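You operate a simulated robot arm through the tools that you are given. There is no shell and no other tool.

You are at the controls of a simulated robot arm. One attempt, no reset.

Task
Test the power station's USB 1 port at 10 W.
Fine: the one on the grey mat at the load tester; stop the load, then put the plug back on its seat; leave the knobs as set.

It is judged by the outcome, as a careful person would: the job done as asked, and still so three seconds after it is handed in. It fails if anything else is knocked over, pushed out of place, dropped, spilled or broken.

Robot
A 7-joint arm with a three-finger gripper, fixed in place. Base frame: the origin is at the foot of the arm, x ahead of it, y to its left, z up; the work surface is at about z = 760. Units: mm, degrees, N and s.
With the tool pointing down near the work surface it reaches from about 100 to 860 mm from the base axis. Its first joint turns from -166.0 to 166.0 degrees. Payload 2.94 kg.
The TCP is the grasp point between the finger pads, 30 mm short of the fingertips. In the tool frame z runs along the fingers and y along their closing line. Largest opening 132 mm; the body of the gripper starts 107 mm behind the TCP.
Orientation is told as [roll, pitch, yaw] about the base's x, y, z axes, in that order, counted from this pose: with the fingers straight down and closing along the base's y, the tool's x points along the base's -x, its y along +y and its z along -z.

Tools
- The arm moves only by the tool send_rows. Its argument "increments" is one flat list of numbers, 7 for each row, row after row: the shift along the base's x, y, z in mm, then the turn, a rotation vector about the base's x, y, z in degrees, then the closure, from 0 (fully open) to 1 (shut). In form: [x, y, z, ax, ay, az, fingers, x, y, z, ax, ay, az, fingers, ...]. A call has 1 to 20 rows; each row shifts and turns the commanded pose from where the row before left it. Rows are played at 5 a second. More than 50 mm and 8.6 degrees between two rows, or a gripper value outside its range, and nothing of the call is played. Where a pose cannot be reached the arm comes as near as it can. A force on the tool above 40 N (or 10 N above the force at the start of the call, whichever is more), or a blocked arm, ends the call early, and 0.2 s more pass. Each finger halts on what it meets, pressing with about 28 N; the grip force reading is that of the motor and also rises with nothing between the fingers. The clock runs only during rows and for 0.2 s after the last one: add rows that do not move to give the fingers time. It gives the time, the measured TCP pose, the force on the tool (base axes), the opening and the grip force at its end, in the units of the frame above (readings bear some noise), with the torque about the TCP (base axes, N m) and any sound that the robot's microphone picked up.
- Cameras (640 x 400 px; columns grow to the right, rows downward): "scene" is fixed at [219.3, -498, 1487.5]; the picture's right is [0.90, -0.44, 0.00], its down [-0.19, -0.39, -0.90] and it looks along [0.39, 0.81, -0.44] (base axes); focal length 371 px, centre (320, 200). "wrist" rides on the gripper at [72, 3, -144] in the tool frame; the picture's right is [-0.04, 1.00, 0.00], its down [-0.88, -0.04, -0.48] and it looks along [-0.47, -0.02, 0.88] (tool axes); focal length 256 px, centre (320, 200). There is no depth. A picture from a camera that has moved, and an enlarged one, comes with that camera's place and axes in the base frame and with its lens.
- get_image(camera): a new picture of that camera. It takes no simulated time.
- slide_trunk(by): slides the trunk up (or, below 0, down) by that many mm; the arm rides with it, the base frame stays. It gives what a move gives, with no picture.
- inspect(camera, box): a new picture of the part [left, top, right, bottom] of that camera's present view, enlarged. It takes no simulated time.
- finish_job(): hands the job in; it is judged then, once.

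Places have to be worked out from the pictures, the camera data and where the tool is seen. Open the gripper and draw the arm clear of the work before you hand the job in, unless the task says otherwise.

The tools are called after "Request:" by a JSON object that holds its "op" and its "data". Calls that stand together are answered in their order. send_rows: Moves the arm, as the interface text tells. Its arguments: {"type":"object","properties":{"increments":{"type":"array"}},"required":["increments"]} The other tools are called the same way: slide_trunk (by) slides the trunk up or down; get_image (camera) takes a picture; inspect (camera, box) takes an enlarged picture of a part of a camera's view; finish_job () hands the job in.

At the start:

```text
t: 0.0
eef_pos: [557.6, 363.7, 1258.1]
ee_rot: [0.0, 0.0, 0.0]
force: [-0.4, -0.7, 0.0]
wrist_torque: [0.04, 0.01, -0.01]
gripper_width: 131.8
gripper_force: 0.1
trunk travel left (down, up): [-350.0, 190.0]
```

scene: 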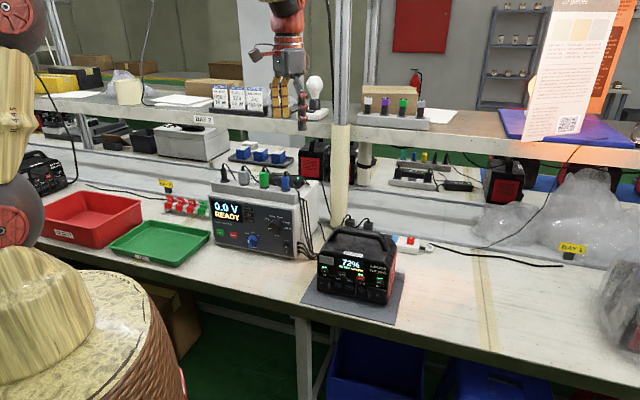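
wrist: 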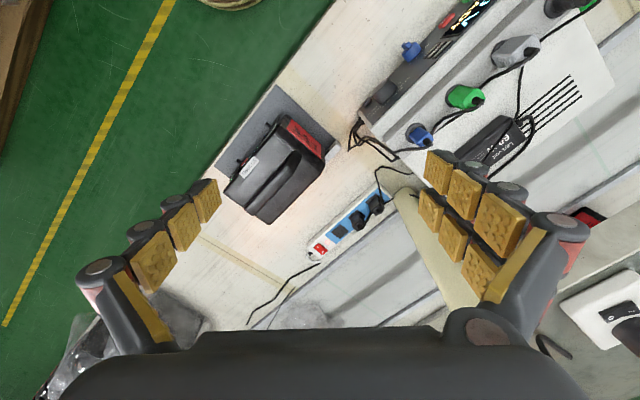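

I start by looking closely at the load tester, the power station and the signs in the scene.

Request:
{"op": "inspect", "data": {"camera": "scene", "box": [200, 150, 330, 270]}}

Request:
{"op": "inspect", "data": {"camera": "scene", "box": [300, 210, 420, 330]}}

Request:
{"op": "inspect", "data": {"camera": "scene", "box": [200, 70, 440, 200]}}

Request:
{"op": "inspect", "data": {"camera": "wrist", "box": [200, 0, 640, 260]}}

Request:
{"op": "inspect", "data": {"camera": "scene", "box": [500, 0, 640, 150]}}

```text
3.33 times, centred on (265, 210) of scene
camera zoom: at [219.3, -498.0, 1487.5], right [0.9, -0.44, 0.0], down [-0.19, -0.39, -0.9], along [0.39, 0.81, -0.44], focal length 1238 px, centre (503, 167)
```

zoom: 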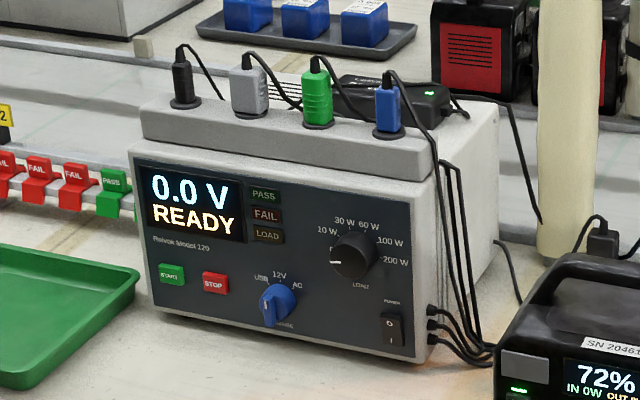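

```text
3.33 times, centred on (360, 270) of scene
camera zoom: at [219.3, -498.0, 1487.5], right [0.9, -0.44, 0.0], down [-0.19, -0.39, -0.9], along [0.39, 0.81, -0.44], focal length 1238 px, centre (187, -33)
```

zoom: 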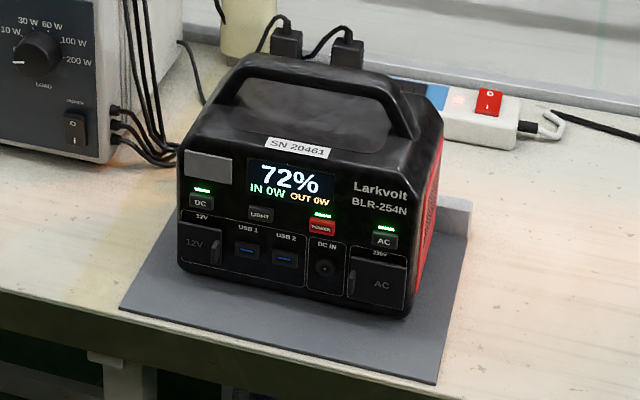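

```text
2.67 times, centred on (320, 135) of scene
camera zoom: at [219.3, -498.0, 1487.5], right [0.9, -0.44, 0.0], down [-0.19, -0.39, -0.9], along [0.39, 0.81, -0.44], focal length 990 px, centre (320, 373)
```

zoom: 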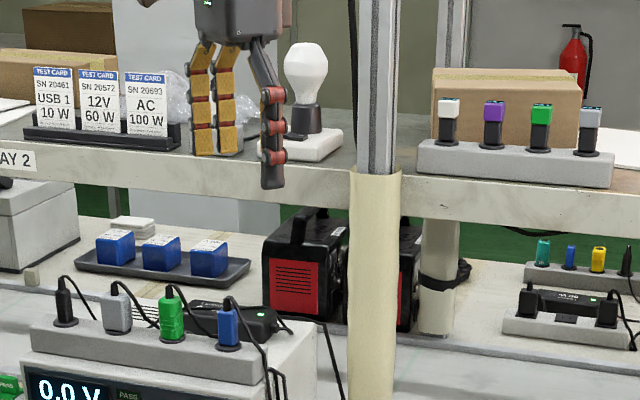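

```text
1.45 times, centred on (420, 130) of wrist
camera zoom: at [485.3, 367.7, 1400.6], right [0.04, 1.0, 0.0], down [0.88, -0.04, 0.48], along [0.47, -0.02, -0.88], focal length 372 px, centre (174, 302)
```

zoom: 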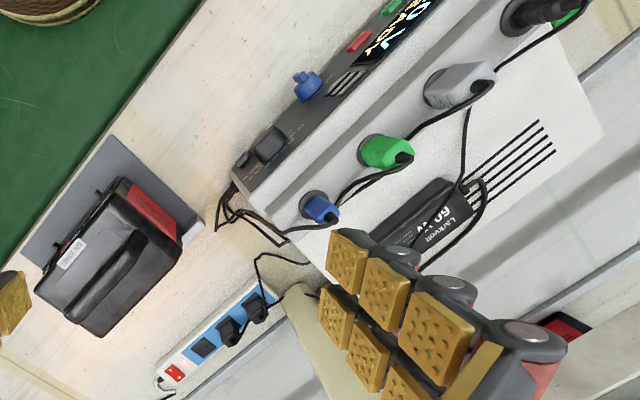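

```text
2.67 times, centred on (570, 75) of scene
camera zoom: at [219.3, -498.0, 1487.5], right [0.9, -0.44, 0.0], down [-0.19, -0.39, -0.9], along [0.39, 0.81, -0.44], focal length 990 px, centre (-347, 533)
```

zoom: 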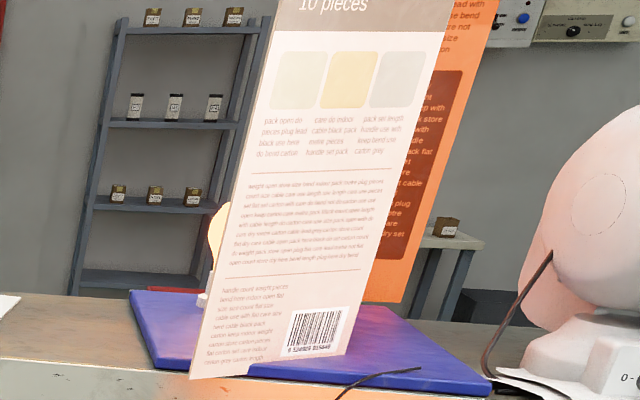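

The tester has its range and load knobs, START and STOP, and four plugs on top. I zoom further to read the knob positions, plug shapes and USB ports.

Request:
{"op": "inspect", "data": {"camera": "scene", "box": [244, 205, 300, 255]}}

Request:
{"op": "inspect", "data": {"camera": "scene", "box": [225, 155, 305, 205]}}

Request:
{"op": "inspect", "data": {"camera": "scene", "box": [330, 260, 400, 310]}}

Request:
{"op": "inspect", "data": {"camera": "wrist", "box": [370, 0, 620, 160]}}

Request:
{"op": "inspect", "data": {"camera": "wrist", "box": [200, 70, 400, 230]}}

```text
8.00 times, centred on (272, 230) of scene
camera zoom: at [219.3, -498.0, 1487.5], right [0.9, -0.44, 0.0], down [-0.19, -0.39, -0.9], along [0.39, 0.81, -0.44], focal length 2972 px, centre (704, -40)
```

zoom: 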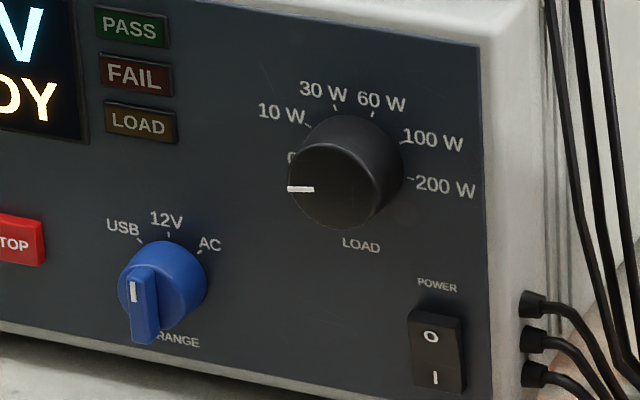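

```text
8.00 times, centred on (265, 180) of scene
camera zoom: at [219.3, -498.0, 1487.5], right [0.9, -0.44, 0.0], down [-0.19, -0.39, -0.9], along [0.39, 0.81, -0.44], focal length 2972 px, centre (760, 360)
```

zoom: 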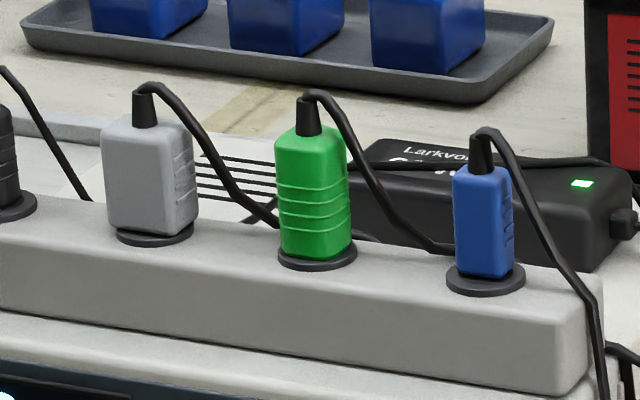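

```text
8.00 times, centred on (365, 285) of scene
camera zoom: at [219.3, -498.0, 1487.5], right [0.9, -0.44, 0.0], down [-0.19, -0.39, -0.9], along [0.39, 0.81, -0.44], focal length 2972 px, centre (-40, -480)
```

zoom: 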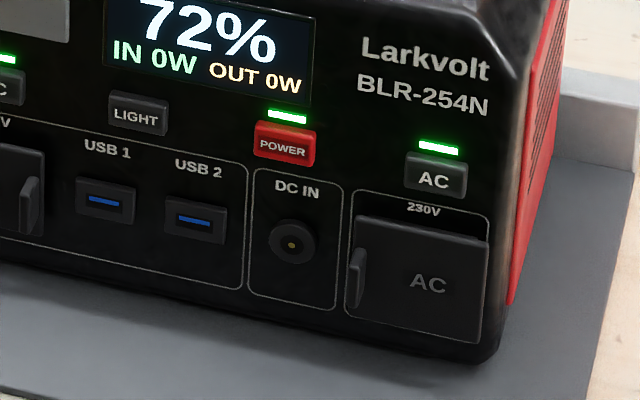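

```text
2.50 times, centred on (495, 80) of wrist
camera zoom: at [485.3, 367.7, 1400.6], right [0.04, 1.0, 0.0], down [0.88, -0.04, 0.48], along [0.47, -0.02, -0.88], focal length 640 px, centre (-118, 500)
```

zoom: 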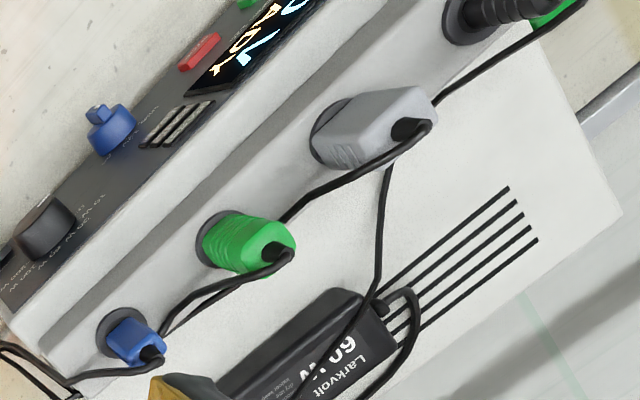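

```text
2.50 times, centred on (300, 150) of wrist
camera zoom: at [485.3, 367.7, 1400.6], right [0.04, 1.0, 0.0], down [0.88, -0.04, 0.48], along [0.47, -0.02, -0.88], focal length 640 px, centre (370, 325)
```

zoom: 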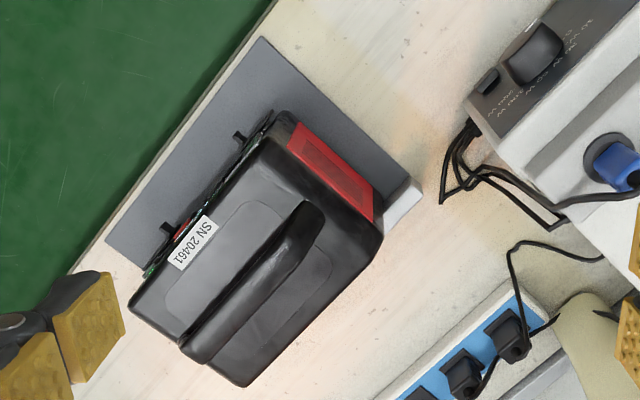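

Range knob points at 12V and load knob at 0; the blue slim plug looks like the USB one, and the seat/port widths both run along the front. I turn the tool so that its x axis faces the bench (camera will be above when the tool is level), drawing back slightly meanwhile.

Request:
{"op": "send_rows", "data": {"increments": [-5, -3, 0, 0, 0, -8.2, 0, -5, -3, 0, 0, 0, -8.2, 0, -5, -3, 0, 0, 0, -8.2, 0, -5, -3, 0, 0, 0, -8.2, 0, -5, -3, 0, 0, 0, -8.2, 0, -5, -3, 0, 0, 0, -8.2, 0, -5, -3, 0, 0, 0, -8.2, 0, -5, -3, 0, 0, 0, -8.2, 0, -5, -3, 0, 0, 0, -8.2, 0, -5, -3, 0, 0, 0, -8.2, 0, -5, -3, 0, 0, 0, -8.2, 0, -5, -3, 0, 0, 0, -8.2, 0, -5, -3, 0, 0, 0, -8.2, 0, -5, -3, 0, 0, 0, -8.2, 0, -5, -3, 0, 0, 0, -8.2, 0, -5, -3, 0, 0, 0, -8.2, 0, -5, -3, 0, 0, 0, -7.5, 0, 0, 0, 0, 0, 0, 0, 0]}}

Request:
{"op": "get_image", "data": {"camera": "scene"}}

Request:
{"op": "get_image", "data": {"camera": "wrist"}}

```text
t: 3.8
eef_pos: [476.3, 312.8, 1263.1]
ee_rot: [-0.1, 0.1, -136.4]
force: [-0.4, -0.5, -0.1]
wrist_torque: [0.0, -0.02, 0.01]
gripper_width: 132.2
gripper_force: 0.0
out of reach, approached as far as the arm can: row 17
trunk travel left (down, up): [-350.0, 190.0]
```

```text
taken
```

scene: 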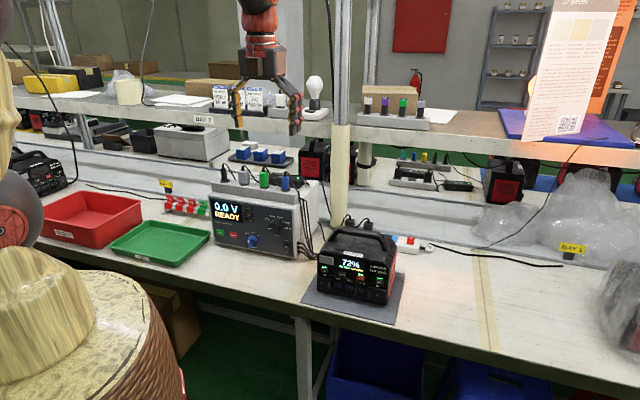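

```text
taken
camera wrist: at [531.3, 361.2, 1405.6], right [0.66, -0.75, 0.0], down [-0.66, -0.58, 0.47], along [-0.36, -0.31, -0.88], focal length 256 px, centre (320, 200)
```

wrist: 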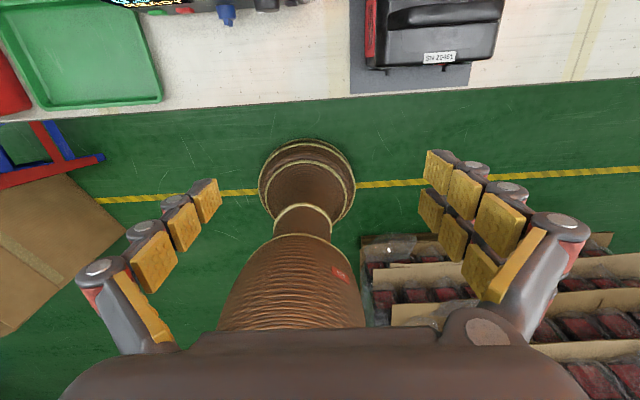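

The bench runs at about -45° (front edge x+y≈780), so the tester faces along (−0.7,−0.7). I tilt the tool toward level in two stages to check reach and get a front view.

Request:
{"op": "send_rows", "data": {"increments": [0, 0, -10, 5.3, -5.3, 0, 0, 0, 0, -10, 5.3, -5.3, 0, 0, 0, 0, -10, 5.3, -5.3, 0, 0, 0, 0, -10, 5.3, -5.3, 0, 0, 0, 0, -10, 5.3, -5.3, 0, 0, 0, 0, -10, 5.3, -5.3, 0, 0, 0, 0, 0, 0, 0, 0, 0]}}

Request:
{"op": "get_image", "data": {"camera": "scene"}}

Request:
{"op": "get_image", "data": {"camera": "wrist"}}

```text
t: 5.4
eef_pos: [477.4, 314.1, 1203.4]
ee_rot: [-3.6, 44.9, -140.2]
force: [0.4, 0.6, -0.9]
wrist_torque: [0.02, 0.02, 0.02]
gripper_width: 132.0
gripper_force: 0.0
trunk travel left (down, up): [-350.0, 190.0]
```

```text
taken
```

scene: 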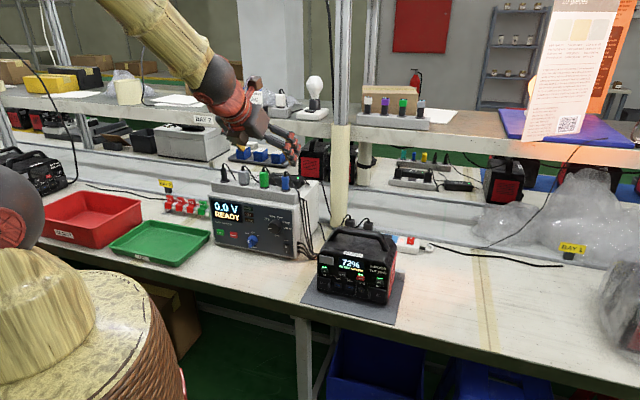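

```text
taken
camera wrist: at [446.3, 273.2, 1354.4], right [0.65, -0.76, -0.08], down [-0.74, -0.61, -0.28], along [0.17, 0.24, -0.96], focal length 256 px, centre (320, 200)
```

wrist: 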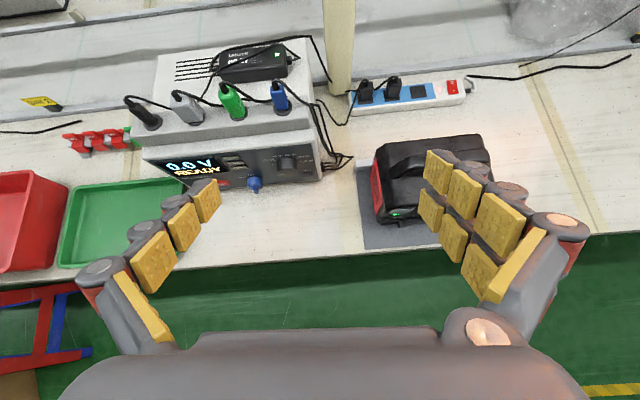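

The tool tilts fine; a small roll/yaw correction is needed to align to −135°. I correct it and tilt the rest of the way to level, staying high over the bench's front edge.

Request:
{"op": "send_rows", "data": {"increments": [0, 0, 0, -1.95, -1.63, 2.65, 0, 0, 0, 0, 5.3, -5.3, 0, 0, 0, 0, 0, 5.3, -5.3, 0, 0, 0, 0, 0, 5.3, -5.3, 0, 0, 0, 0, 0, 5.3, -5.3, 0, 0, 0, 0, 0, 5.3, -5.3, 0, 0, 0, 0, 0, 0, 0, 0, 0]}}

Request:
{"op": "slide_trunk", "data": {"by": -150}}

Request:
{"op": "get_image", "data": {"camera": "scene"}}

Request:
{"op": "get_image", "data": {"camera": "wrist"}}

```text
t: 7.0
eef_pos: [477.2, 312.2, 1203.3]
ee_rot: [0.0, 82.1, -135.0]
force: [-0.2, 0.2, -0.1]
wrist_torque: [0.01, 0.02, 0.02]
gripper_width: 132.1
gripper_force: 0.0
trunk travel left (down, up): [-350.0, 190.0]
```

```text
t: 8.8
eef_pos: [476.5, 313.5, 1053.4]
ee_rot: [-0.3, 82.1, -135.2]
force: [0.4, 0.3, -0.3]
wrist_torque: [0.04, -0.01, 0.0]
gripper_width: 132.2
gripper_force: 0.1
trunk travel left (down, up): [-200.0, 340.0]
```

```text
taken
```

scene: 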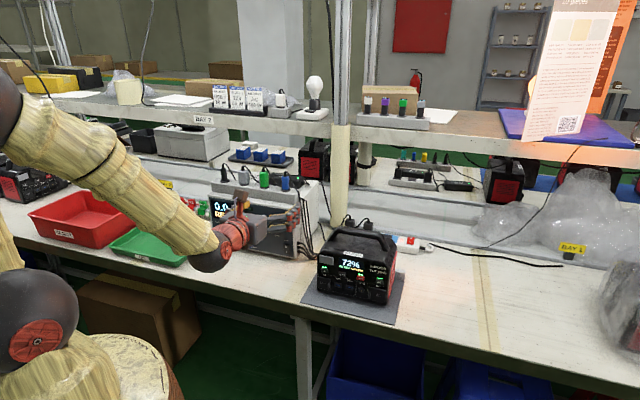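

```text
taken
camera wrist: at [385.1, 217.3, 1143.2], right [0.7, -0.71, -0.04], down [-0.44, -0.39, -0.81], along [0.56, 0.59, -0.59], focal length 256 px, centre (320, 200)
```

wrist: 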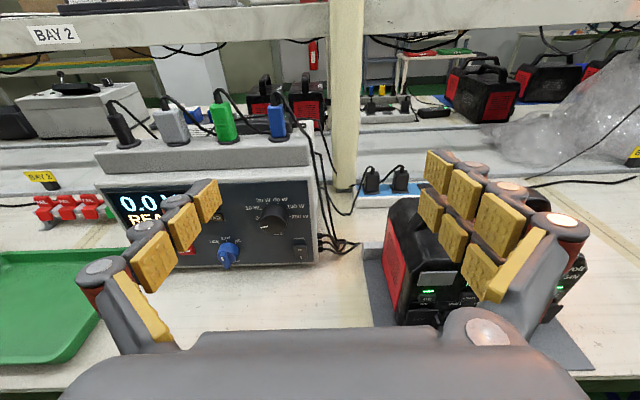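

The arm handles the near-level pose well. I zoom on the tester panel and plugs from here.

Request:
{"op": "inspect", "data": {"camera": "wrist", "box": [90, 170, 330, 280]}}

Request:
{"op": "inspect", "data": {"camera": "wrist", "box": [90, 80, 330, 190]}}

Request:
{"op": "inspect", "data": {"camera": "wrist", "box": [360, 190, 600, 370]}}

```text
2.67 times, centred on (210, 225) of wrist
camera zoom: at [385.1, 217.3, 1143.2], right [0.7, -0.71, -0.04], down [-0.44, -0.39, -0.81], along [0.56, 0.59, -0.59], focal length 683 px, centre (613, 133)
```

zoom: 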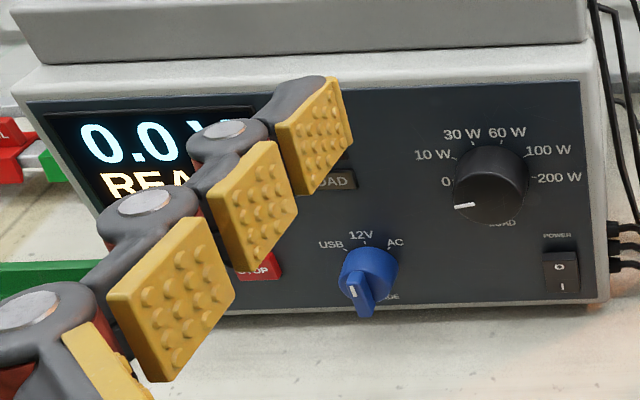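

```text
2.67 times, centred on (210, 135) of wrist
camera zoom: at [385.1, 217.3, 1143.2], right [0.7, -0.71, -0.04], down [-0.44, -0.39, -0.81], along [0.56, 0.59, -0.59], focal length 683 px, centre (613, 373)
```

zoom: 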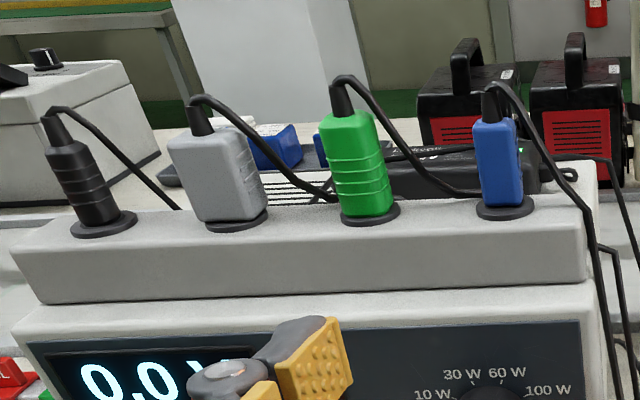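

```text
2.22 times, centred on (480, 280) of wrist
camera zoom: at [385.1, 217.3, 1143.2], right [0.7, -0.71, -0.04], down [-0.44, -0.39, -0.81], along [0.56, 0.59, -0.59], focal length 569 px, centre (-36, 22)
```

zoom: 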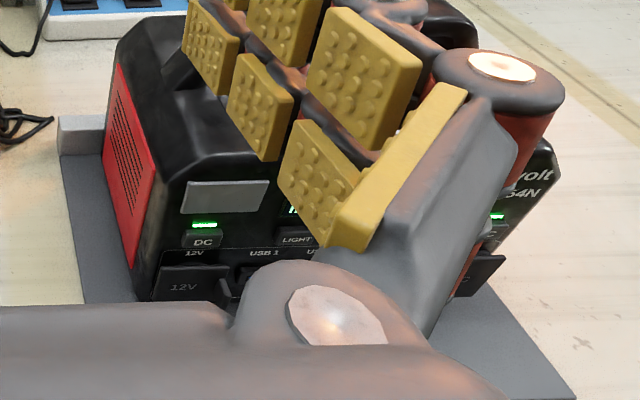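

The plugs are clear: blue is the flat slim USB one. I want to see how the fingers' pads meet, so I close the gripper here in free air and look.

Request:
{"op": "send_rows", "data": {"increments": [0, 0, 0, 0, 0, 0, 0.85, 0, 0, 0, 0, 0, 0, 0.85, 0, 0, 0, 0, 0, 0, 0.85, 0, 0, 0, 0, 0, 0, 0.85, 0, 0, 0, 0, 0, 0, 0.85, 0, 0, 0, 0, 0, 0, 0.85, 0, 0, 0, 0, 0, 0, 0.85]}}

Request:
{"op": "get_image", "data": {"camera": "wrist"}}

Request:
{"op": "inspect", "data": {"camera": "wrist", "box": [240, 130, 400, 230]}}

Request:
{"op": "inspect", "data": {"camera": "scene", "box": [180, 170, 340, 290]}}

```text
t: 10.3
eef_pos: [478.0, 313.3, 1052.9]
ee_rot: [-0.4, 82.1, -135.3]
force: [-0.4, 0.5, 0.3]
wrist_torque: [0.02, 0.01, 0.01]
gripper_width: 19.8
gripper_force: 0.1
trunk travel left (down, up): [-200.0, 340.0]
```

```text
taken
camera wrist: at [385.1, 217.3, 1142.9], right [0.7, -0.71, -0.04], down [-0.44, -0.39, -0.81], along [0.56, 0.59, -0.59], focal length 256 px, centre (320, 200)
```

wrist: 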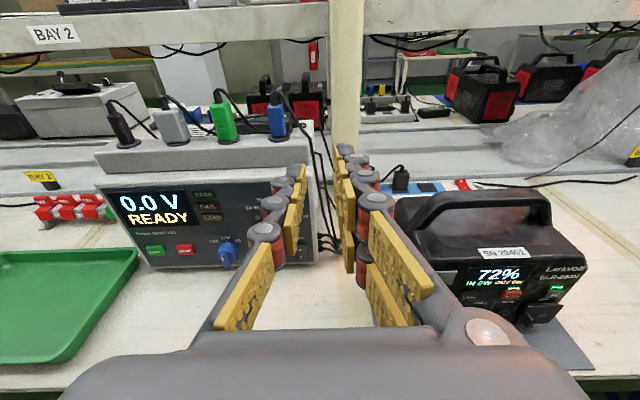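

```text
4.00 times, centred on (320, 180) of wrist
camera zoom: at [385.1, 217.3, 1142.9], right [0.7, -0.71, -0.04], down [-0.44, -0.39, -0.81], along [0.56, 0.59, -0.59], focal length 1024 px, centre (320, 280)
```

zoom: 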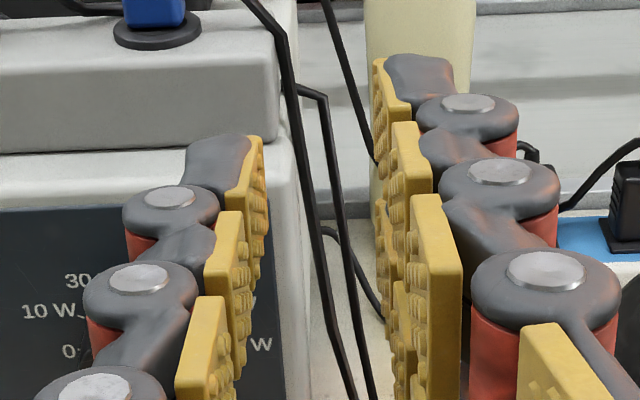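

```text
3.33 times, centred on (260, 230) of scene
camera zoom: at [219.3, -498.0, 1487.5], right [0.9, -0.44, 0.0], down [-0.19, -0.39, -0.9], along [0.39, 0.81, -0.44], focal length 1238 px, centre (520, 100)
```

zoom: 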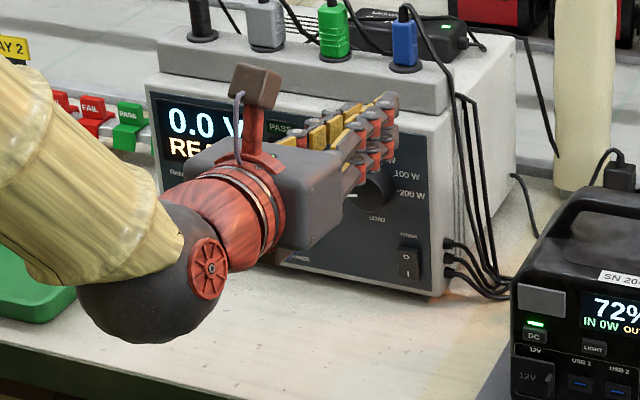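

Triangulating from both cameras (bench frame s along the front, w depth, z): load knob face ≈ (s 44, w 691, z 908), range knob ≈ (−43, 686, 845), blue plug seat ≈ (60.5, 758, 1009); tester is square to the bench. I level the tool fully and test in free air that it can twist +36° about its axis.

Request:
{"op": "send_rows", "data": {"increments": [0, 0, 0, 5.5, -5.5, 0, 0.5, 0, 0, 0, 5.09, 5.09, 0, 0.5, 0, 0, 0, 5.09, 5.09, 0, 0.5, 0, 0, 0, 5.09, 5.09, 0, 0.5, 0, 0, 0, 5.09, 5.09, 0, 0.5, 0, 0, 0, 5.09, 5.09, 0, 0.5, 0, 0, 0, 0, 0, 0, 0.5]}}

Request:
{"op": "get_image", "data": {"camera": "wrist"}}

```text
t: 11.9
eef_pos: [477.0, 312.3, 1054.0]
ee_rot: [-90.0, 53.9, 135.0]
force: [0.7, 0.2, 0.3]
wrist_torque: [0.04, 0.03, 0.01]
gripper_width: 66.1
gripper_force: 0.0
trunk travel left (down, up): [-200.0, 340.0]
```

```text
taken
camera wrist: at [407.2, 180.2, 1108.7], right [0.55, -0.55, -0.62], down [-0.72, 0.05, -0.69], along [0.41, 0.83, -0.37], focal length 256 px, centre (320, 200)
```

wrist: 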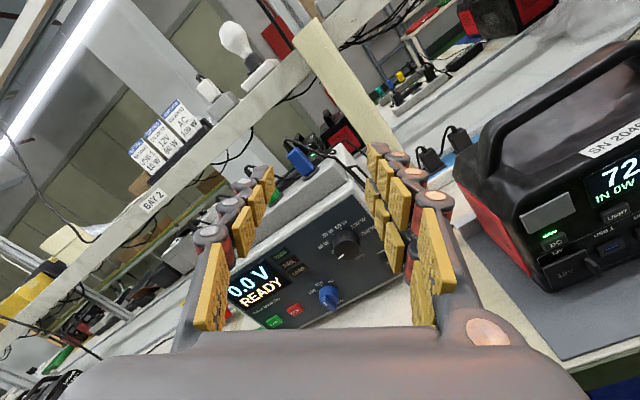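

The twist is reachable. I turn back to upright and move to about 50 mm in front of the load knob with the fingers half open.

Request:
{"op": "send_rows", "data": {"increments": [-3.2, 17.3, -29.2, -5.09, -5.09, 0, 0.5, -3.2, 17.3, -29.2, -5.09, -5.09, 0, 0.5, -3.2, 17.3, -29.2, -5.09, -5.09, 0, 0.5, -3.2, 17.3, -29.2, -5.09, -5.09, 0, 0.5, -3.2, 17.3, -29.2, -5.09, -5.09, 0, 0.5, 0, 0, 0, 0, 0, 0, 0.5, 0, 0, 0, 0, 0, 0, 0.5]}}

Request:
{"op": "get_image", "data": {"camera": "wrist"}}

Request:
{"op": "inspect", "data": {"camera": "wrist", "box": [240, 100, 400, 200]}}

Request:
{"op": "get_image", "data": {"camera": "scene"}}

```text
t: 13.6
eef_pos: [489.3, 349.6, 907.6]
ee_rot: [-4.4, 90.1, -138.5]
force: [-0.2, 0.7, -0.2]
wrist_torque: [-0.02, 0.0, 0.02]
gripper_width: 65.9
gripper_force: 0.0
out of reach, approached as far as the arm can: row 2, 3, 4, 5
trunk travel left (down, up): [-200.0, 340.0]
```

```text
taken
camera wrist: at [391.3, 244.8, 978.8], right [0.72, -0.7, -0.04], down [-0.36, -0.32, -0.88], along [0.6, 0.65, -0.48], focal length 256 px, centre (320, 200)
```

wrist: 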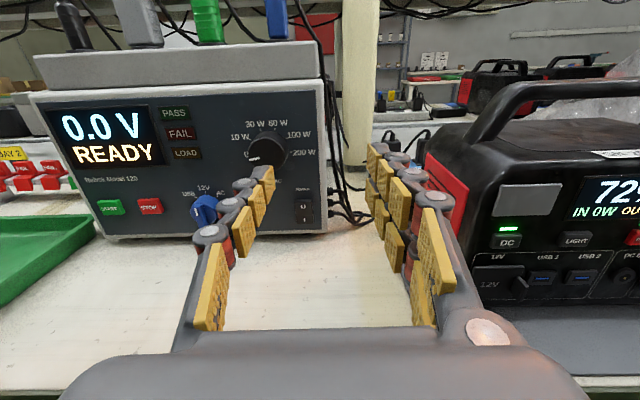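

```text
4.00 times, centred on (320, 150) of wrist
camera zoom: at [391.3, 244.8, 978.8], right [0.72, -0.7, -0.04], down [-0.36, -0.32, -0.88], along [0.6, 0.65, -0.48], focal length 1024 px, centre (320, 400)
```

zoom: 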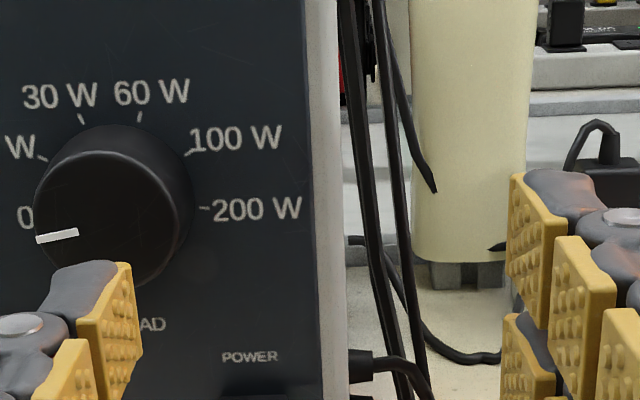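

```text
taken
```

scene: 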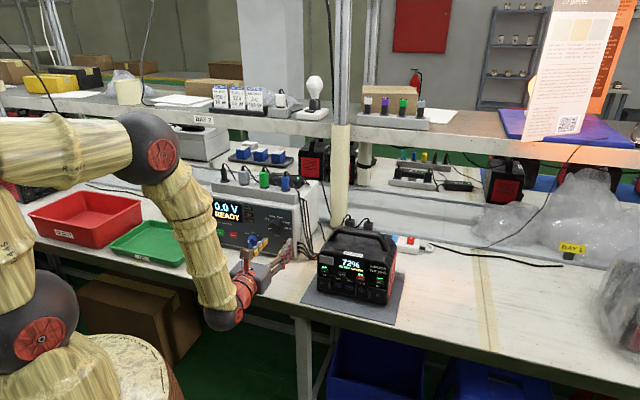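

The arm hit its limit with the trunk at this height (elbow too folded). I raise the hand back to z≈1054 at the new place, then lower the trunk by 150 so the arm is less folded.

Request:
{"op": "send_rows", "data": {"increments": [0, 0, 29.2, 0, 0, 0, 0.5, 0, 0, 29.2, 0, 0, 0, 0.5, 0, 0, 29.2, 0, 0, 0, 0.5, 0, 0, 29.2, 0, 0, 0, 0.5, 0, 0, 29.2, 0, 0, 0, 0.5, 0, 0, 0, 0, 0, 0, 0.5, 0, 0, 0, 0, 0, 0, 0.5]}}

Request:
{"op": "get_image", "data": {"camera": "scene"}}

```text
t: 15.2
eef_pos: [493.5, 349.7, 1052.2]
ee_rot: [-56.7, 90.0, 168.4]
force: [-0.1, 0.7, -0.4]
wrist_torque: [0.01, 0.01, -0.02]
gripper_width: 65.9
gripper_force: 0.1
out of reach, approached as far as the arm can: row 1
trunk travel left (down, up): [-200.0, 340.0]
```

```text
taken
```

scene: 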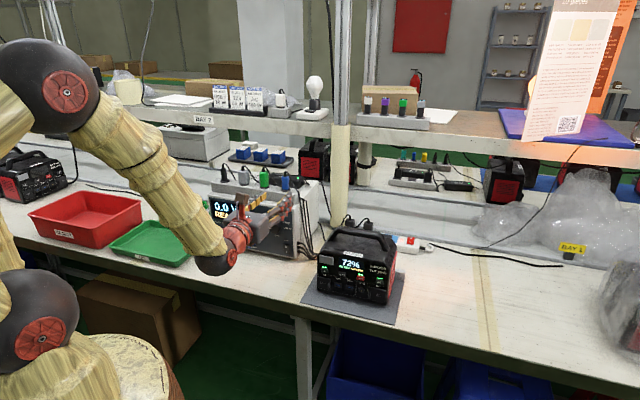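

Now the commanded pose is level at (493, 350, 1052). I lower the trunk 150 mm.

Request:
{"op": "slide_trunk", "data": {"by": -150}}

Request:
{"op": "send_rows", "data": {"increments": [-10, 10, 0, 0, 0, 0, 0.5, -10, 10, 0, 0, 0, 0, 0.5, -10, 10, 0, 0, 0, 0, 0.5, 0, 0, 0, 0, 0, 0, 0.5]}}

Request:
{"op": "get_image", "data": {"camera": "wrist"}}

Request:
{"op": "inspect", "data": {"camera": "wrist", "box": [240, 90, 400, 190]}}

Request:
{"op": "get_image", "data": {"camera": "scene"}}

```text
t: 16.9
eef_pos: [493.6, 348.3, 902.3]
ee_rot: [-107.1, 89.9, 118.0]
force: [0.3, 0.2, 0.8]
wrist_torque: [0.02, 0.0, -0.02]
gripper_width: 66.0
gripper_force: 0.1
trunk travel left (down, up): [-50.0, 490.0]
```

```text
t: 17.9
eef_pos: [484.0, 353.5, 902.3]
ee_rot: [-29.2, 89.9, -163.5]
force: [-0.2, 0.2, -1.3]
wrist_torque: [-0.02, -0.03, 0.02]
gripper_width: 65.8
gripper_force: 0.0
out of reach, approached as far as the arm can: row 1, 2, 3
trunk travel left (down, up): [-50.0, 490.0]
```

```text
taken
camera wrist: at [384.9, 249.3, 974.1], right [0.71, -0.7, -0.04], down [-0.36, -0.31, -0.88], along [0.6, 0.64, -0.48], focal length 256 px, centre (320, 200)
```

wrist: 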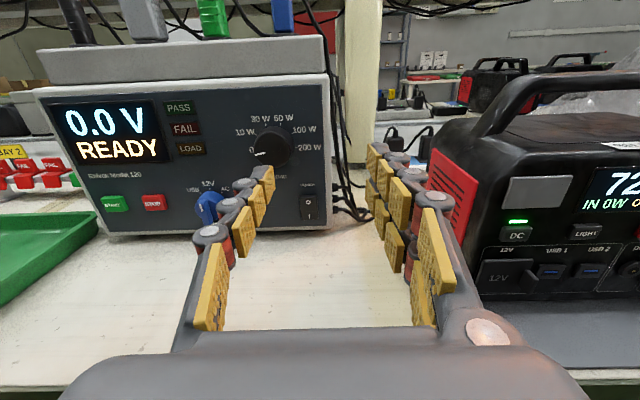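

```text
4.00 times, centred on (320, 140) of wrist
camera zoom: at [384.9, 249.3, 974.1], right [0.71, -0.7, -0.04], down [-0.36, -0.31, -0.88], along [0.6, 0.64, -0.48], focal length 1024 px, centre (320, 440)
```

zoom: 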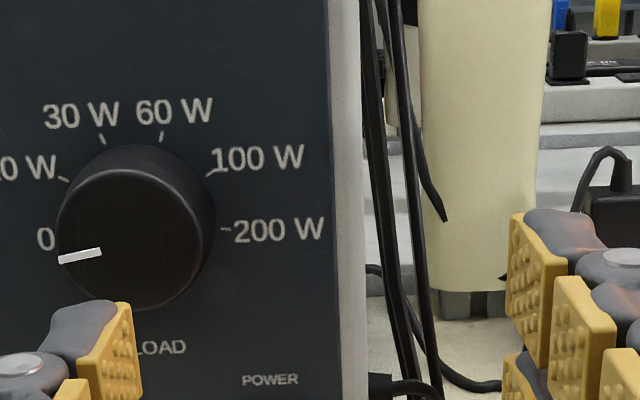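

```text
taken
```

scene: 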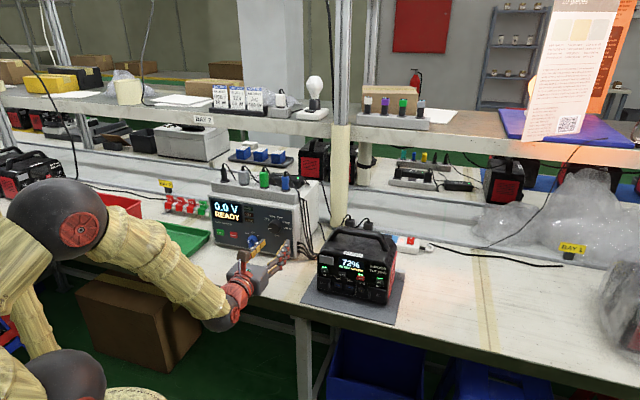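

Still limited when moving left with this twist. I test whether a twist about the tool axis frees it (the round knob can be gripped at any angle).

Request:
{"op": "send_rows", "data": {"increments": [0, 0, 0, 5.09, 5.09, 0, 0.5, 0, 0, 0, 5.09, 5.09, 0, 0.5, -10, 10, 0, 0, 0, 0, 0.5, -10, 10, 0, 0, 0, 0, 0.5, 0, 0, 0, 0, 0, 0, 0.5]}}

Request:
{"op": "get_image", "data": {"camera": "wrist"}}

```text
t: 19.1
eef_pos: [483.1, 352.9, 903.1]
ee_rot: [-89.7, 75.4, 135.8]
force: [-0.4, 0.2, -0.1]
wrist_torque: [-0.02, -0.02, 0.02]
gripper_width: 66.0
gripper_force: 0.0
out of reach, approached as far as the arm can: row 3, 4
trunk travel left (down, up): [-50.0, 490.0]
```

```text
taken
camera wrist: at [396.9, 236.4, 971.7], right [0.68, -0.67, -0.29], down [-0.52, -0.16, -0.84], along [0.52, 0.73, -0.46], focal length 256 px, centre (320, 200)
```

wrist: 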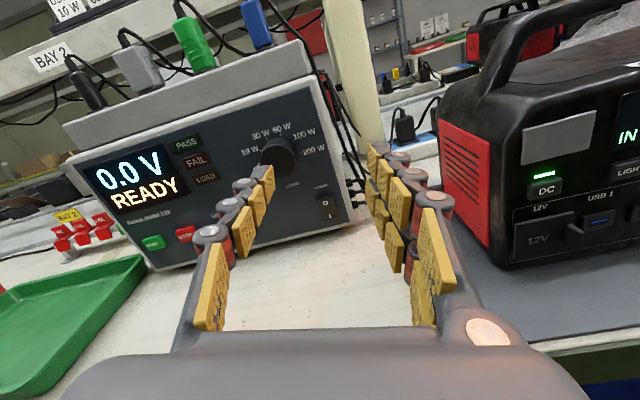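

Twist is not the limit. I test moving forward first (tips still ~80 mm from the panel), then left.

Request:
{"op": "send_rows", "data": {"increments": [10, 10, 0, -5.09, -5.09, 0, 0.5, 10, 10, 0, -5.09, -5.09, 0, 0.5, 0, 0, 0, 0, 0, 0, 0.5, -10, 10, 0, 0, 0, 0, 0.5, -10, 10, 0, 0, 0, 0, 0.5, 0, 0, 0, 0, 0, 0, 0.5]}}

```text
t: 20.5
eef_pos: [502.8, 369.2, 904.3]
ee_rot: [-17.4, 89.9, -151.8]
force: [0.1, 0.2, 0.1]
wrist_torque: [0.01, -0.04, -0.03]
gripper_width: 66.0
gripper_force: 0.1
out of reach, approached as far as the arm can: row 1, 4, 5
trunk travel left (down, up): [-50.0, 490.0]
```

The limit is lateral (a wrist joint limit in this "camera-up" branch), not twist. I'll go back to the normal branch: raise the trunk, tilt the tool down again, and turn yaw to +45 (camera below when level).

Request:
{"op": "slide_trunk", "data": {"by": 200}}

Request:
{"op": "send_rows", "data": {"increments": [-10, -10, 0, -5.3, 5.3, 0, 0.5, -10, -10, 0, -5.3, 5.3, 0, 0.5, -5, -5, 0, -5.3, 5.3, 0, 0.5, -5, -5, 0, -5.3, 5.3, 0, 0.5, -5, -5, 0, -5.3, 5.3, 0, 0.5, -5, -5, 0, -5.3, 5.3, 0, 0.5, 0, 0, 0, -5.3, 5.3, 0, 0.5, 0, 0, 0, -5.3, 5.3, 0, 0.5, 0, 0, 0, -5.3, 5.3, 0, 0.5, 0, 0, 0, -5.3, 5.3, 0, 0.5, 0, 0, 0, -5.3, 5.3, 0, 0.5, 0, 0, 0, -5.3, 5.3, 0, 0.5, 0, 0, 0, 0, 0, 0, 0.5]}}

```text
t: 22.7
eef_pos: [504.0, 368.1, 1104.4]
ee_rot: [-19.3, 89.9, -153.6]
force: [0.1, 0.4, 0.8]
wrist_torque: [-0.01, 0.02, -0.01]
gripper_width: 65.8
gripper_force: 0.0
trunk travel left (down, up): [-250.0, 290.0]
```

```text
t: 25.5
eef_pos: [459.0, 337.0, 1108.3]
ee_rot: [-2.1, 4.6, -135.0]
force: [-0.3, 0.1, -0.2]
wrist_torque: [0.0, 0.0, 0.01]
gripper_width: 66.0
gripper_force: 0.1
out of reach, approached as far as the arm can: row 8, 9
trunk travel left (down, up): [-250.0, 290.0]
```

Nearly vertical again. I level out the small tilt, then yaw back through 0 to +45.

Request:
{"op": "send_rows", "data": {"increments": [0, 0, 10, -4.75, 1.75, 0, 0.5, 0, 0, 10, 0, 0, 8.2, 0.5, 0, 0, 10, 0, 0, 8.2, 0.5, 0, 0, 10, 0, 0, 8.2, 0.5, 0, 0, 0, 0, 0, 8.2, 0.5, 0, 0, 0, 0, 0, 8.2, 0.5, 0, 0, 0, 0, 0, 8.2, 0.5, 0, 0, 0, 0, 0, 8.2, 0.5, 0, 0, 0, 0, 0, 8.2, 0.5, 0, 0, 0, 0, 0, 8.2, 0.5, 0, 0, 0, 0, 0, 8.2, 0.5, 0, 0, 0, 0, 0, 8.2, 0.5, 0, 0, 0, 0, 0, 8.2, 0.5]}}

Request:
{"op": "send_rows", "data": {"increments": [0, 0, 0, 0, 0, 8.2, 0.5, 0, 0, 0, 0, 0, 8.2, 0.5, 0, 0, 0, 0, 0, 8.2, 0.5, 0, 0, 0, 0, 0, 8.2, 0.5, 0, 0, 0, 0, 0, 8.2, 0.5, 0, 0, 0, 0, 0, 8.2, 0.5, 0, 0, 0, 0, 0, 8.2, 0.5, 0, 0, 0, 0, 0, 8.2, 0.5, 0, 0, 0, 0, 0, 8.2, 0.5, 0, 0, 0, 0, 0, 7.8, 0.5, 0, 0, 0, 0, 0, 0, 0.5]}}

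Request:
{"op": "get_image", "data": {"camera": "wrist"}}

Request:
{"op": "get_image", "data": {"camera": "scene"}}

```text
t: 28.3
eef_pos: [460.2, 337.9, 1149.2]
ee_rot: [0.0, 0.1, -36.4]
force: [-0.9, -0.3, -0.4]
wrist_torque: [0.0, 0.0, 0.04]
gripper_width: 66.0
gripper_force: 0.0
trunk travel left (down, up): [-250.0, 290.0]
```

```text
t: 30.7
eef_pos: [458.9, 338.6, 1147.6]
ee_rot: [0.1, 0.1, 45.2]
force: [0.2, 0.0, -0.3]
wrist_torque: [-0.03, 0.03, -0.02]
gripper_width: 66.1
gripper_force: 0.1
trunk travel left (down, up): [-250.0, 290.0]
```

```text
taken
camera wrist: at [404.9, 290.2, 1290.8], right [-0.68, 0.73, 0.0], down [0.65, 0.6, 0.47], along [0.35, 0.32, -0.88], focal length 256 px, centre (320, 200)
```

wrist: 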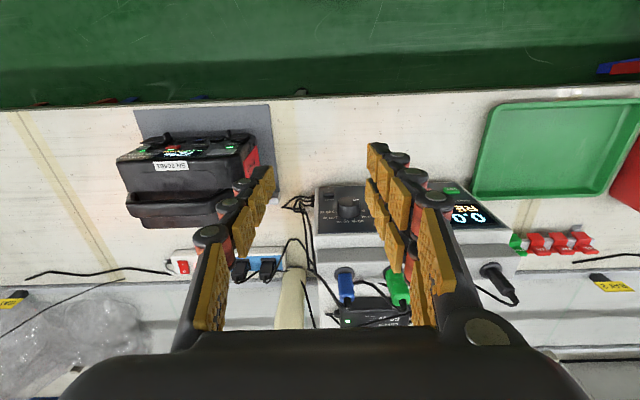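

```text
taken
```

scene: 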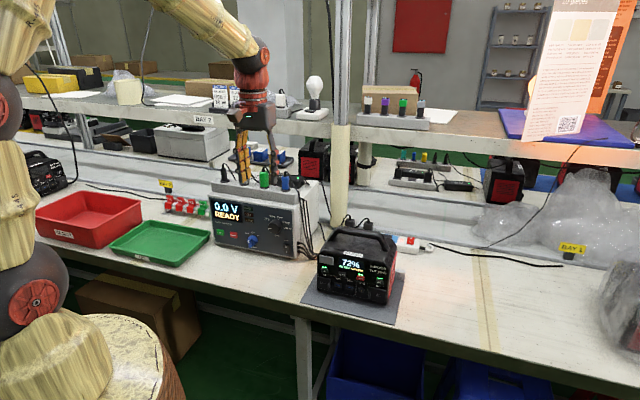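

Good branch now. This overhead view shows plugs and station; I zoom on both.

Request:
{"op": "inspect", "data": {"camera": "wrist", "box": [300, 170, 460, 330]}}

Request:
{"op": "inspect", "data": {"camera": "wrist", "box": [100, 90, 300, 240]}}

```text
2.50 times, centred on (380, 250) of wrist
camera zoom: at [404.9, 290.2, 1290.8], right [-0.68, 0.73, 0.0], down [0.65, 0.6, 0.47], along [0.35, 0.32, -0.88], focal length 640 px, centre (170, 75)
```

zoom: 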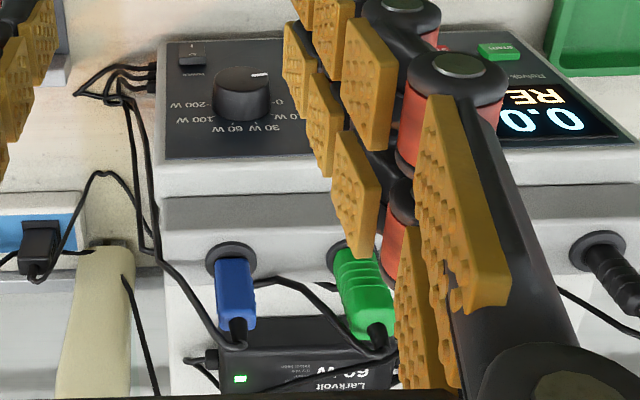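

```text
2.67 times, centred on (200, 165) of wrist
camera zoom: at [404.9, 290.2, 1290.8], right [-0.68, 0.73, 0.0], down [0.65, 0.6, 0.47], along [0.35, 0.32, -0.88], focal length 683 px, centre (640, 293)
```

zoom: 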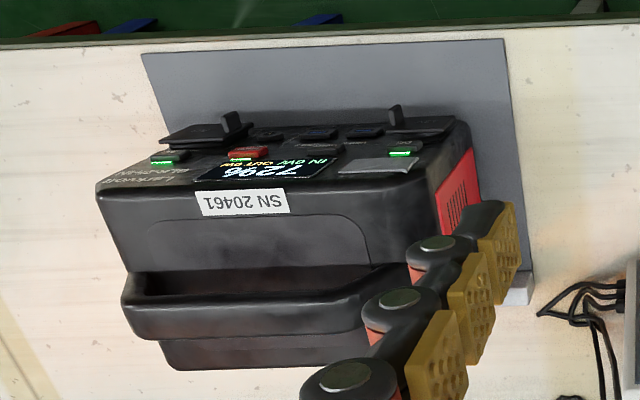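

USB 1 triangulates to about (s 279, w 607, z 816); tester panel is vertical at w≈717. Now I tilt the tool level in this branch (camera below).

Request:
{"op": "send_rows", "data": {"increments": [0, 0, 0, 5.3, -5.3, 0, 0.5, 0, 0, 0, 5.3, -5.3, 0, 0.5, 0, 0, 0, 5.3, -5.3, 0, 0.5, 0, 0, 0, 5.3, -5.3, 0, 0.5, 0, 0, 0, 5.3, -5.3, 0, 0.5, 0, 0, 0, 5.3, -5.3, 0, 0.5, 0, 0, 0, 5.3, -5.3, 0, 0.5, 0, 0, 0, 5.3, -5.3, 0, 0.5, 0, 0, 0, 5.3, -5.3, 0, 0.5, 0, 0, 0, 5.3, -5.3, 0, 0.5, 0, 0, 0, 5.3, -5.3, 0, 0.5, 0, 0, 0, 5.3, -5.3, 0, 0.5, 0, 0, 0, 0, 0, 0, 0.5]}}

Request:
{"op": "get_image", "data": {"camera": "scene"}}

Request:
{"op": "get_image", "data": {"camera": "wrist"}}

```text
t: 33.5
eef_pos: [449.6, 346.0, 1143.5]
ee_rot: [2.4, -83.9, 44.9]
force: [-0.5, 0.2, -0.3]
wrist_torque: [-0.02, 0.01, -0.04]
gripper_width: 66.1
gripper_force: 0.1
out of reach, approached as far as the arm can: row 9
trunk travel left (down, up): [-250.0, 290.0]
```

```text
taken
```

scene: 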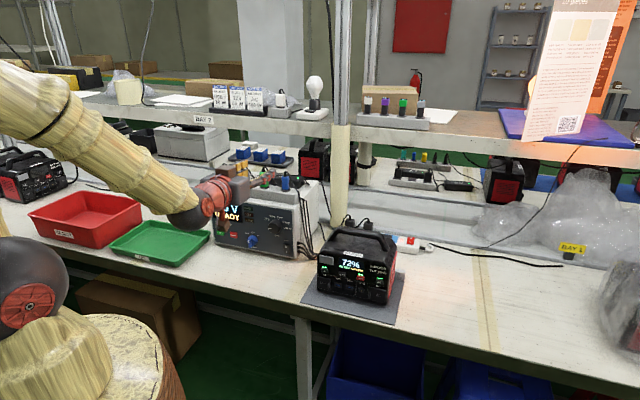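

```text
taken
camera wrist: at [345.1, 236.9, 1086.5], right [-0.73, 0.68, 0.05], down [-0.23, -0.31, 0.92], along [0.64, 0.66, 0.38], focal length 256 px, centre (320, 200)
```

wrist: 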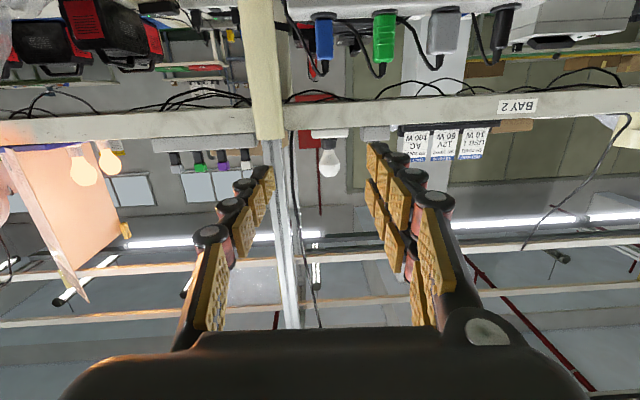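

The level pose is reached with slight misalignment; I correct it and move sideways toward the load knob's line (s≈44), still high, to check this branch's reach.

Request:
{"op": "send_rows", "data": {"increments": [0, 10, 0, 4.3, -4.3, -2.4, 0.5, 0, 10, 0, 0, 0, 0, 0.5, 0, 10, 0, 0, 0, 0, 0.5, -1, 10, 0, 0, 0, 0, 0.5, 0, 0, 0, 0, 0, 0, 0.5]}}

Request:
{"op": "slide_trunk", "data": {"by": -100}}

Request:
{"op": "send_rows", "data": {"increments": [0, 0, -30, 0, 0, 0, 0.5, 0, 0, -30, 0, 0, 0, 0.5, 0, 0, -30, 0, 0, 0, 0.5, 0, 0, -30, 0, 0, 0, 0.5, 0, 0, 0, 0, 0, 0, 0.5]}}

Request:
{"op": "get_image", "data": {"camera": "scene"}}

Request:
{"op": "get_image", "data": {"camera": "wrist"}}

```text
t: 34.7
eef_pos: [469.9, 351.1, 1150.0]
ee_rot: [36.6, -89.8, 8.8]
force: [0.0, 0.9, -0.9]
wrist_torque: [-0.01, 0.01, 0.0]
gripper_width: 65.9
gripper_force: 0.0
out of reach, approached as far as the arm can: row 1, 2, 3, 4
trunk travel left (down, up): [-250.0, 290.0]
```

```text
t: 36.0
eef_pos: [471.0, 351.7, 1051.2]
ee_rot: [39.1, -89.8, 6.5]
force: [0.3, -0.6, -0.5]
wrist_torque: [-0.01, 0.0, -0.03]
gripper_width: 65.8
gripper_force: 0.1
trunk travel left (down, up): [-150.0, 390.0]
```

```text
t: 37.2
eef_pos: [485.5, 347.9, 949.8]
ee_rot: [74.2, -87.8, -28.6]
force: [-0.1, 0.0, 0.5]
wrist_torque: [0.03, 0.01, -0.02]
gripper_width: 66.0
gripper_force: 0.1
out of reach, approached as far as the arm can: row 2, 3, 4
trunk travel left (down, up): [-150.0, 390.0]
```

```text
taken
```

scene: 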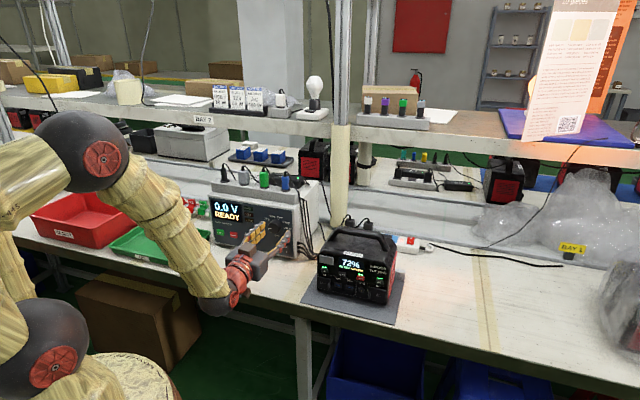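

```text
taken
camera wrist: at [378.6, 249.3, 878.4], right [-0.71, 0.7, 0.08], down [-0.28, -0.38, 0.88], along [0.65, 0.6, 0.47], focal length 256 px, centre (320, 200)
```

wrist: 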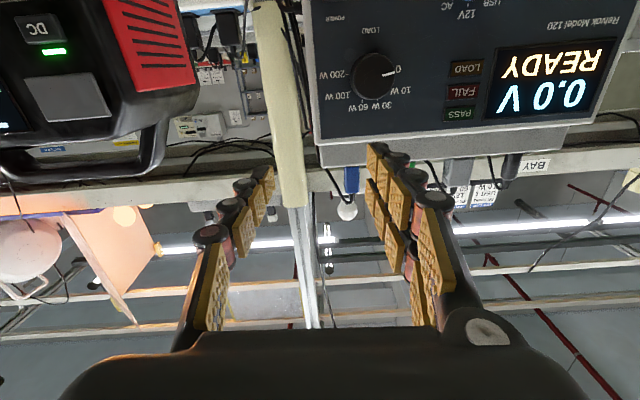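

The kinematics look like a wrist-roll limit: with the tool level, the heading must be a few degrees left of radial, and a lower trunk relaxes this. I raise the hand, lower the trunk fully, and retry.

Request:
{"op": "send_rows", "data": {"increments": [0, 0, 30, 0, 0, 0, 0.5, 0, 0, 30, 0, 0, 0, 0.5, 0, 0, 40, 0, 0, 0, 0.5, 0, 0, 0, 0, 0, 0, 0.5]}}

Request:
{"op": "slide_trunk", "data": {"by": -150}}

Request:
{"op": "send_rows", "data": {"increments": [5, 5, 0, 0, 0, 0, 0.5, 5, 5, 0, 0, 0, 0, 0.5, 0, 0, 0, 0, 0, 0, 0.5]}}

Request:
{"op": "get_image", "data": {"camera": "scene"}}

Request:
{"op": "get_image", "data": {"camera": "wrist"}}

```text
t: 38.2
eef_pos: [484.4, 345.4, 1050.5]
ee_rot: [35.6, -89.7, 9.7]
force: [-0.5, -0.3, 0.4]
wrist_torque: [0.0, 0.01, 0.04]
gripper_width: 65.9
gripper_force: 0.0
trunk travel left (down, up): [-150.0, 390.0]
```

```text
t: 40.0
eef_pos: [484.8, 345.7, 901.3]
ee_rot: [37.8, -89.7, 7.6]
force: [0.8, 0.4, 0.0]
wrist_torque: [-0.01, 0.01, 0.02]
gripper_width: 66.0
gripper_force: 0.0
trunk travel left (down, up): [0.0, 540.0]
```

```text
t: 40.8
eef_pos: [496.2, 356.9, 899.6]
ee_rot: [36.1, -89.8, 9.2]
force: [0.0, 0.6, 0.0]
wrist_torque: [0.02, -0.03, 0.01]
gripper_width: 65.9
gripper_force: 0.1
trunk travel left (down, up): [0.0, 540.0]
```

```text
taken
```

scene: 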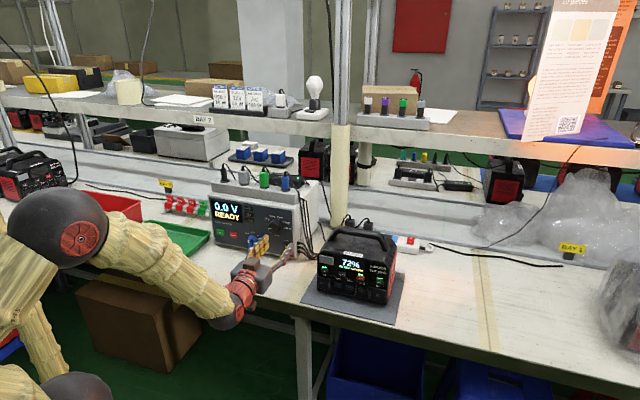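

```text
taken
camera wrist: at [391.0, 256.6, 827.6], right [-0.71, 0.7, 0.05], down [-0.3, -0.36, 0.88], along [0.63, 0.61, 0.47], focal length 256 px, centre (320, 200)
```

wrist: 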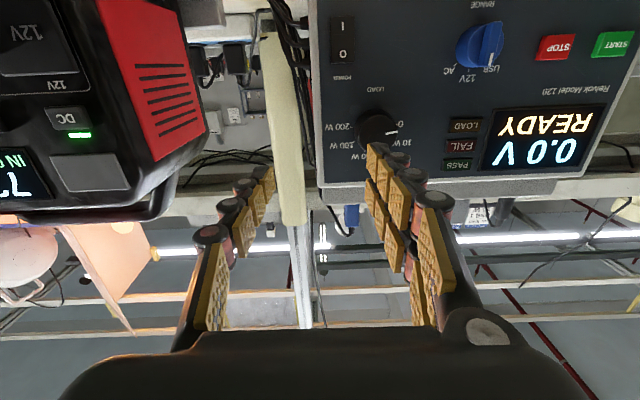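

Pose is level and aligned. I try moving left in steps now.

Request:
{"op": "send_rows", "data": {"increments": [-7.1, 21.2, 0, 0, 0, 0, 0.5, -7.1, 21.2, 0, 0, 0, 0, 0.5, 0, 0, 0, 0, 0, 0, 0.5]}}

```text
t: 41.5
eef_pos: [495.6, 377.4, 902.3]
ee_rot: [24.8, -89.5, 21.3]
force: [0.8, -0.5, -1.1]
wrist_torque: [-0.02, -0.01, -0.02]
gripper_width: 66.0
gripper_force: 0.1
out of reach, approached as far as the arm can: row 1, 2
trunk travel left (down, up): [0.0, 540.0]
```

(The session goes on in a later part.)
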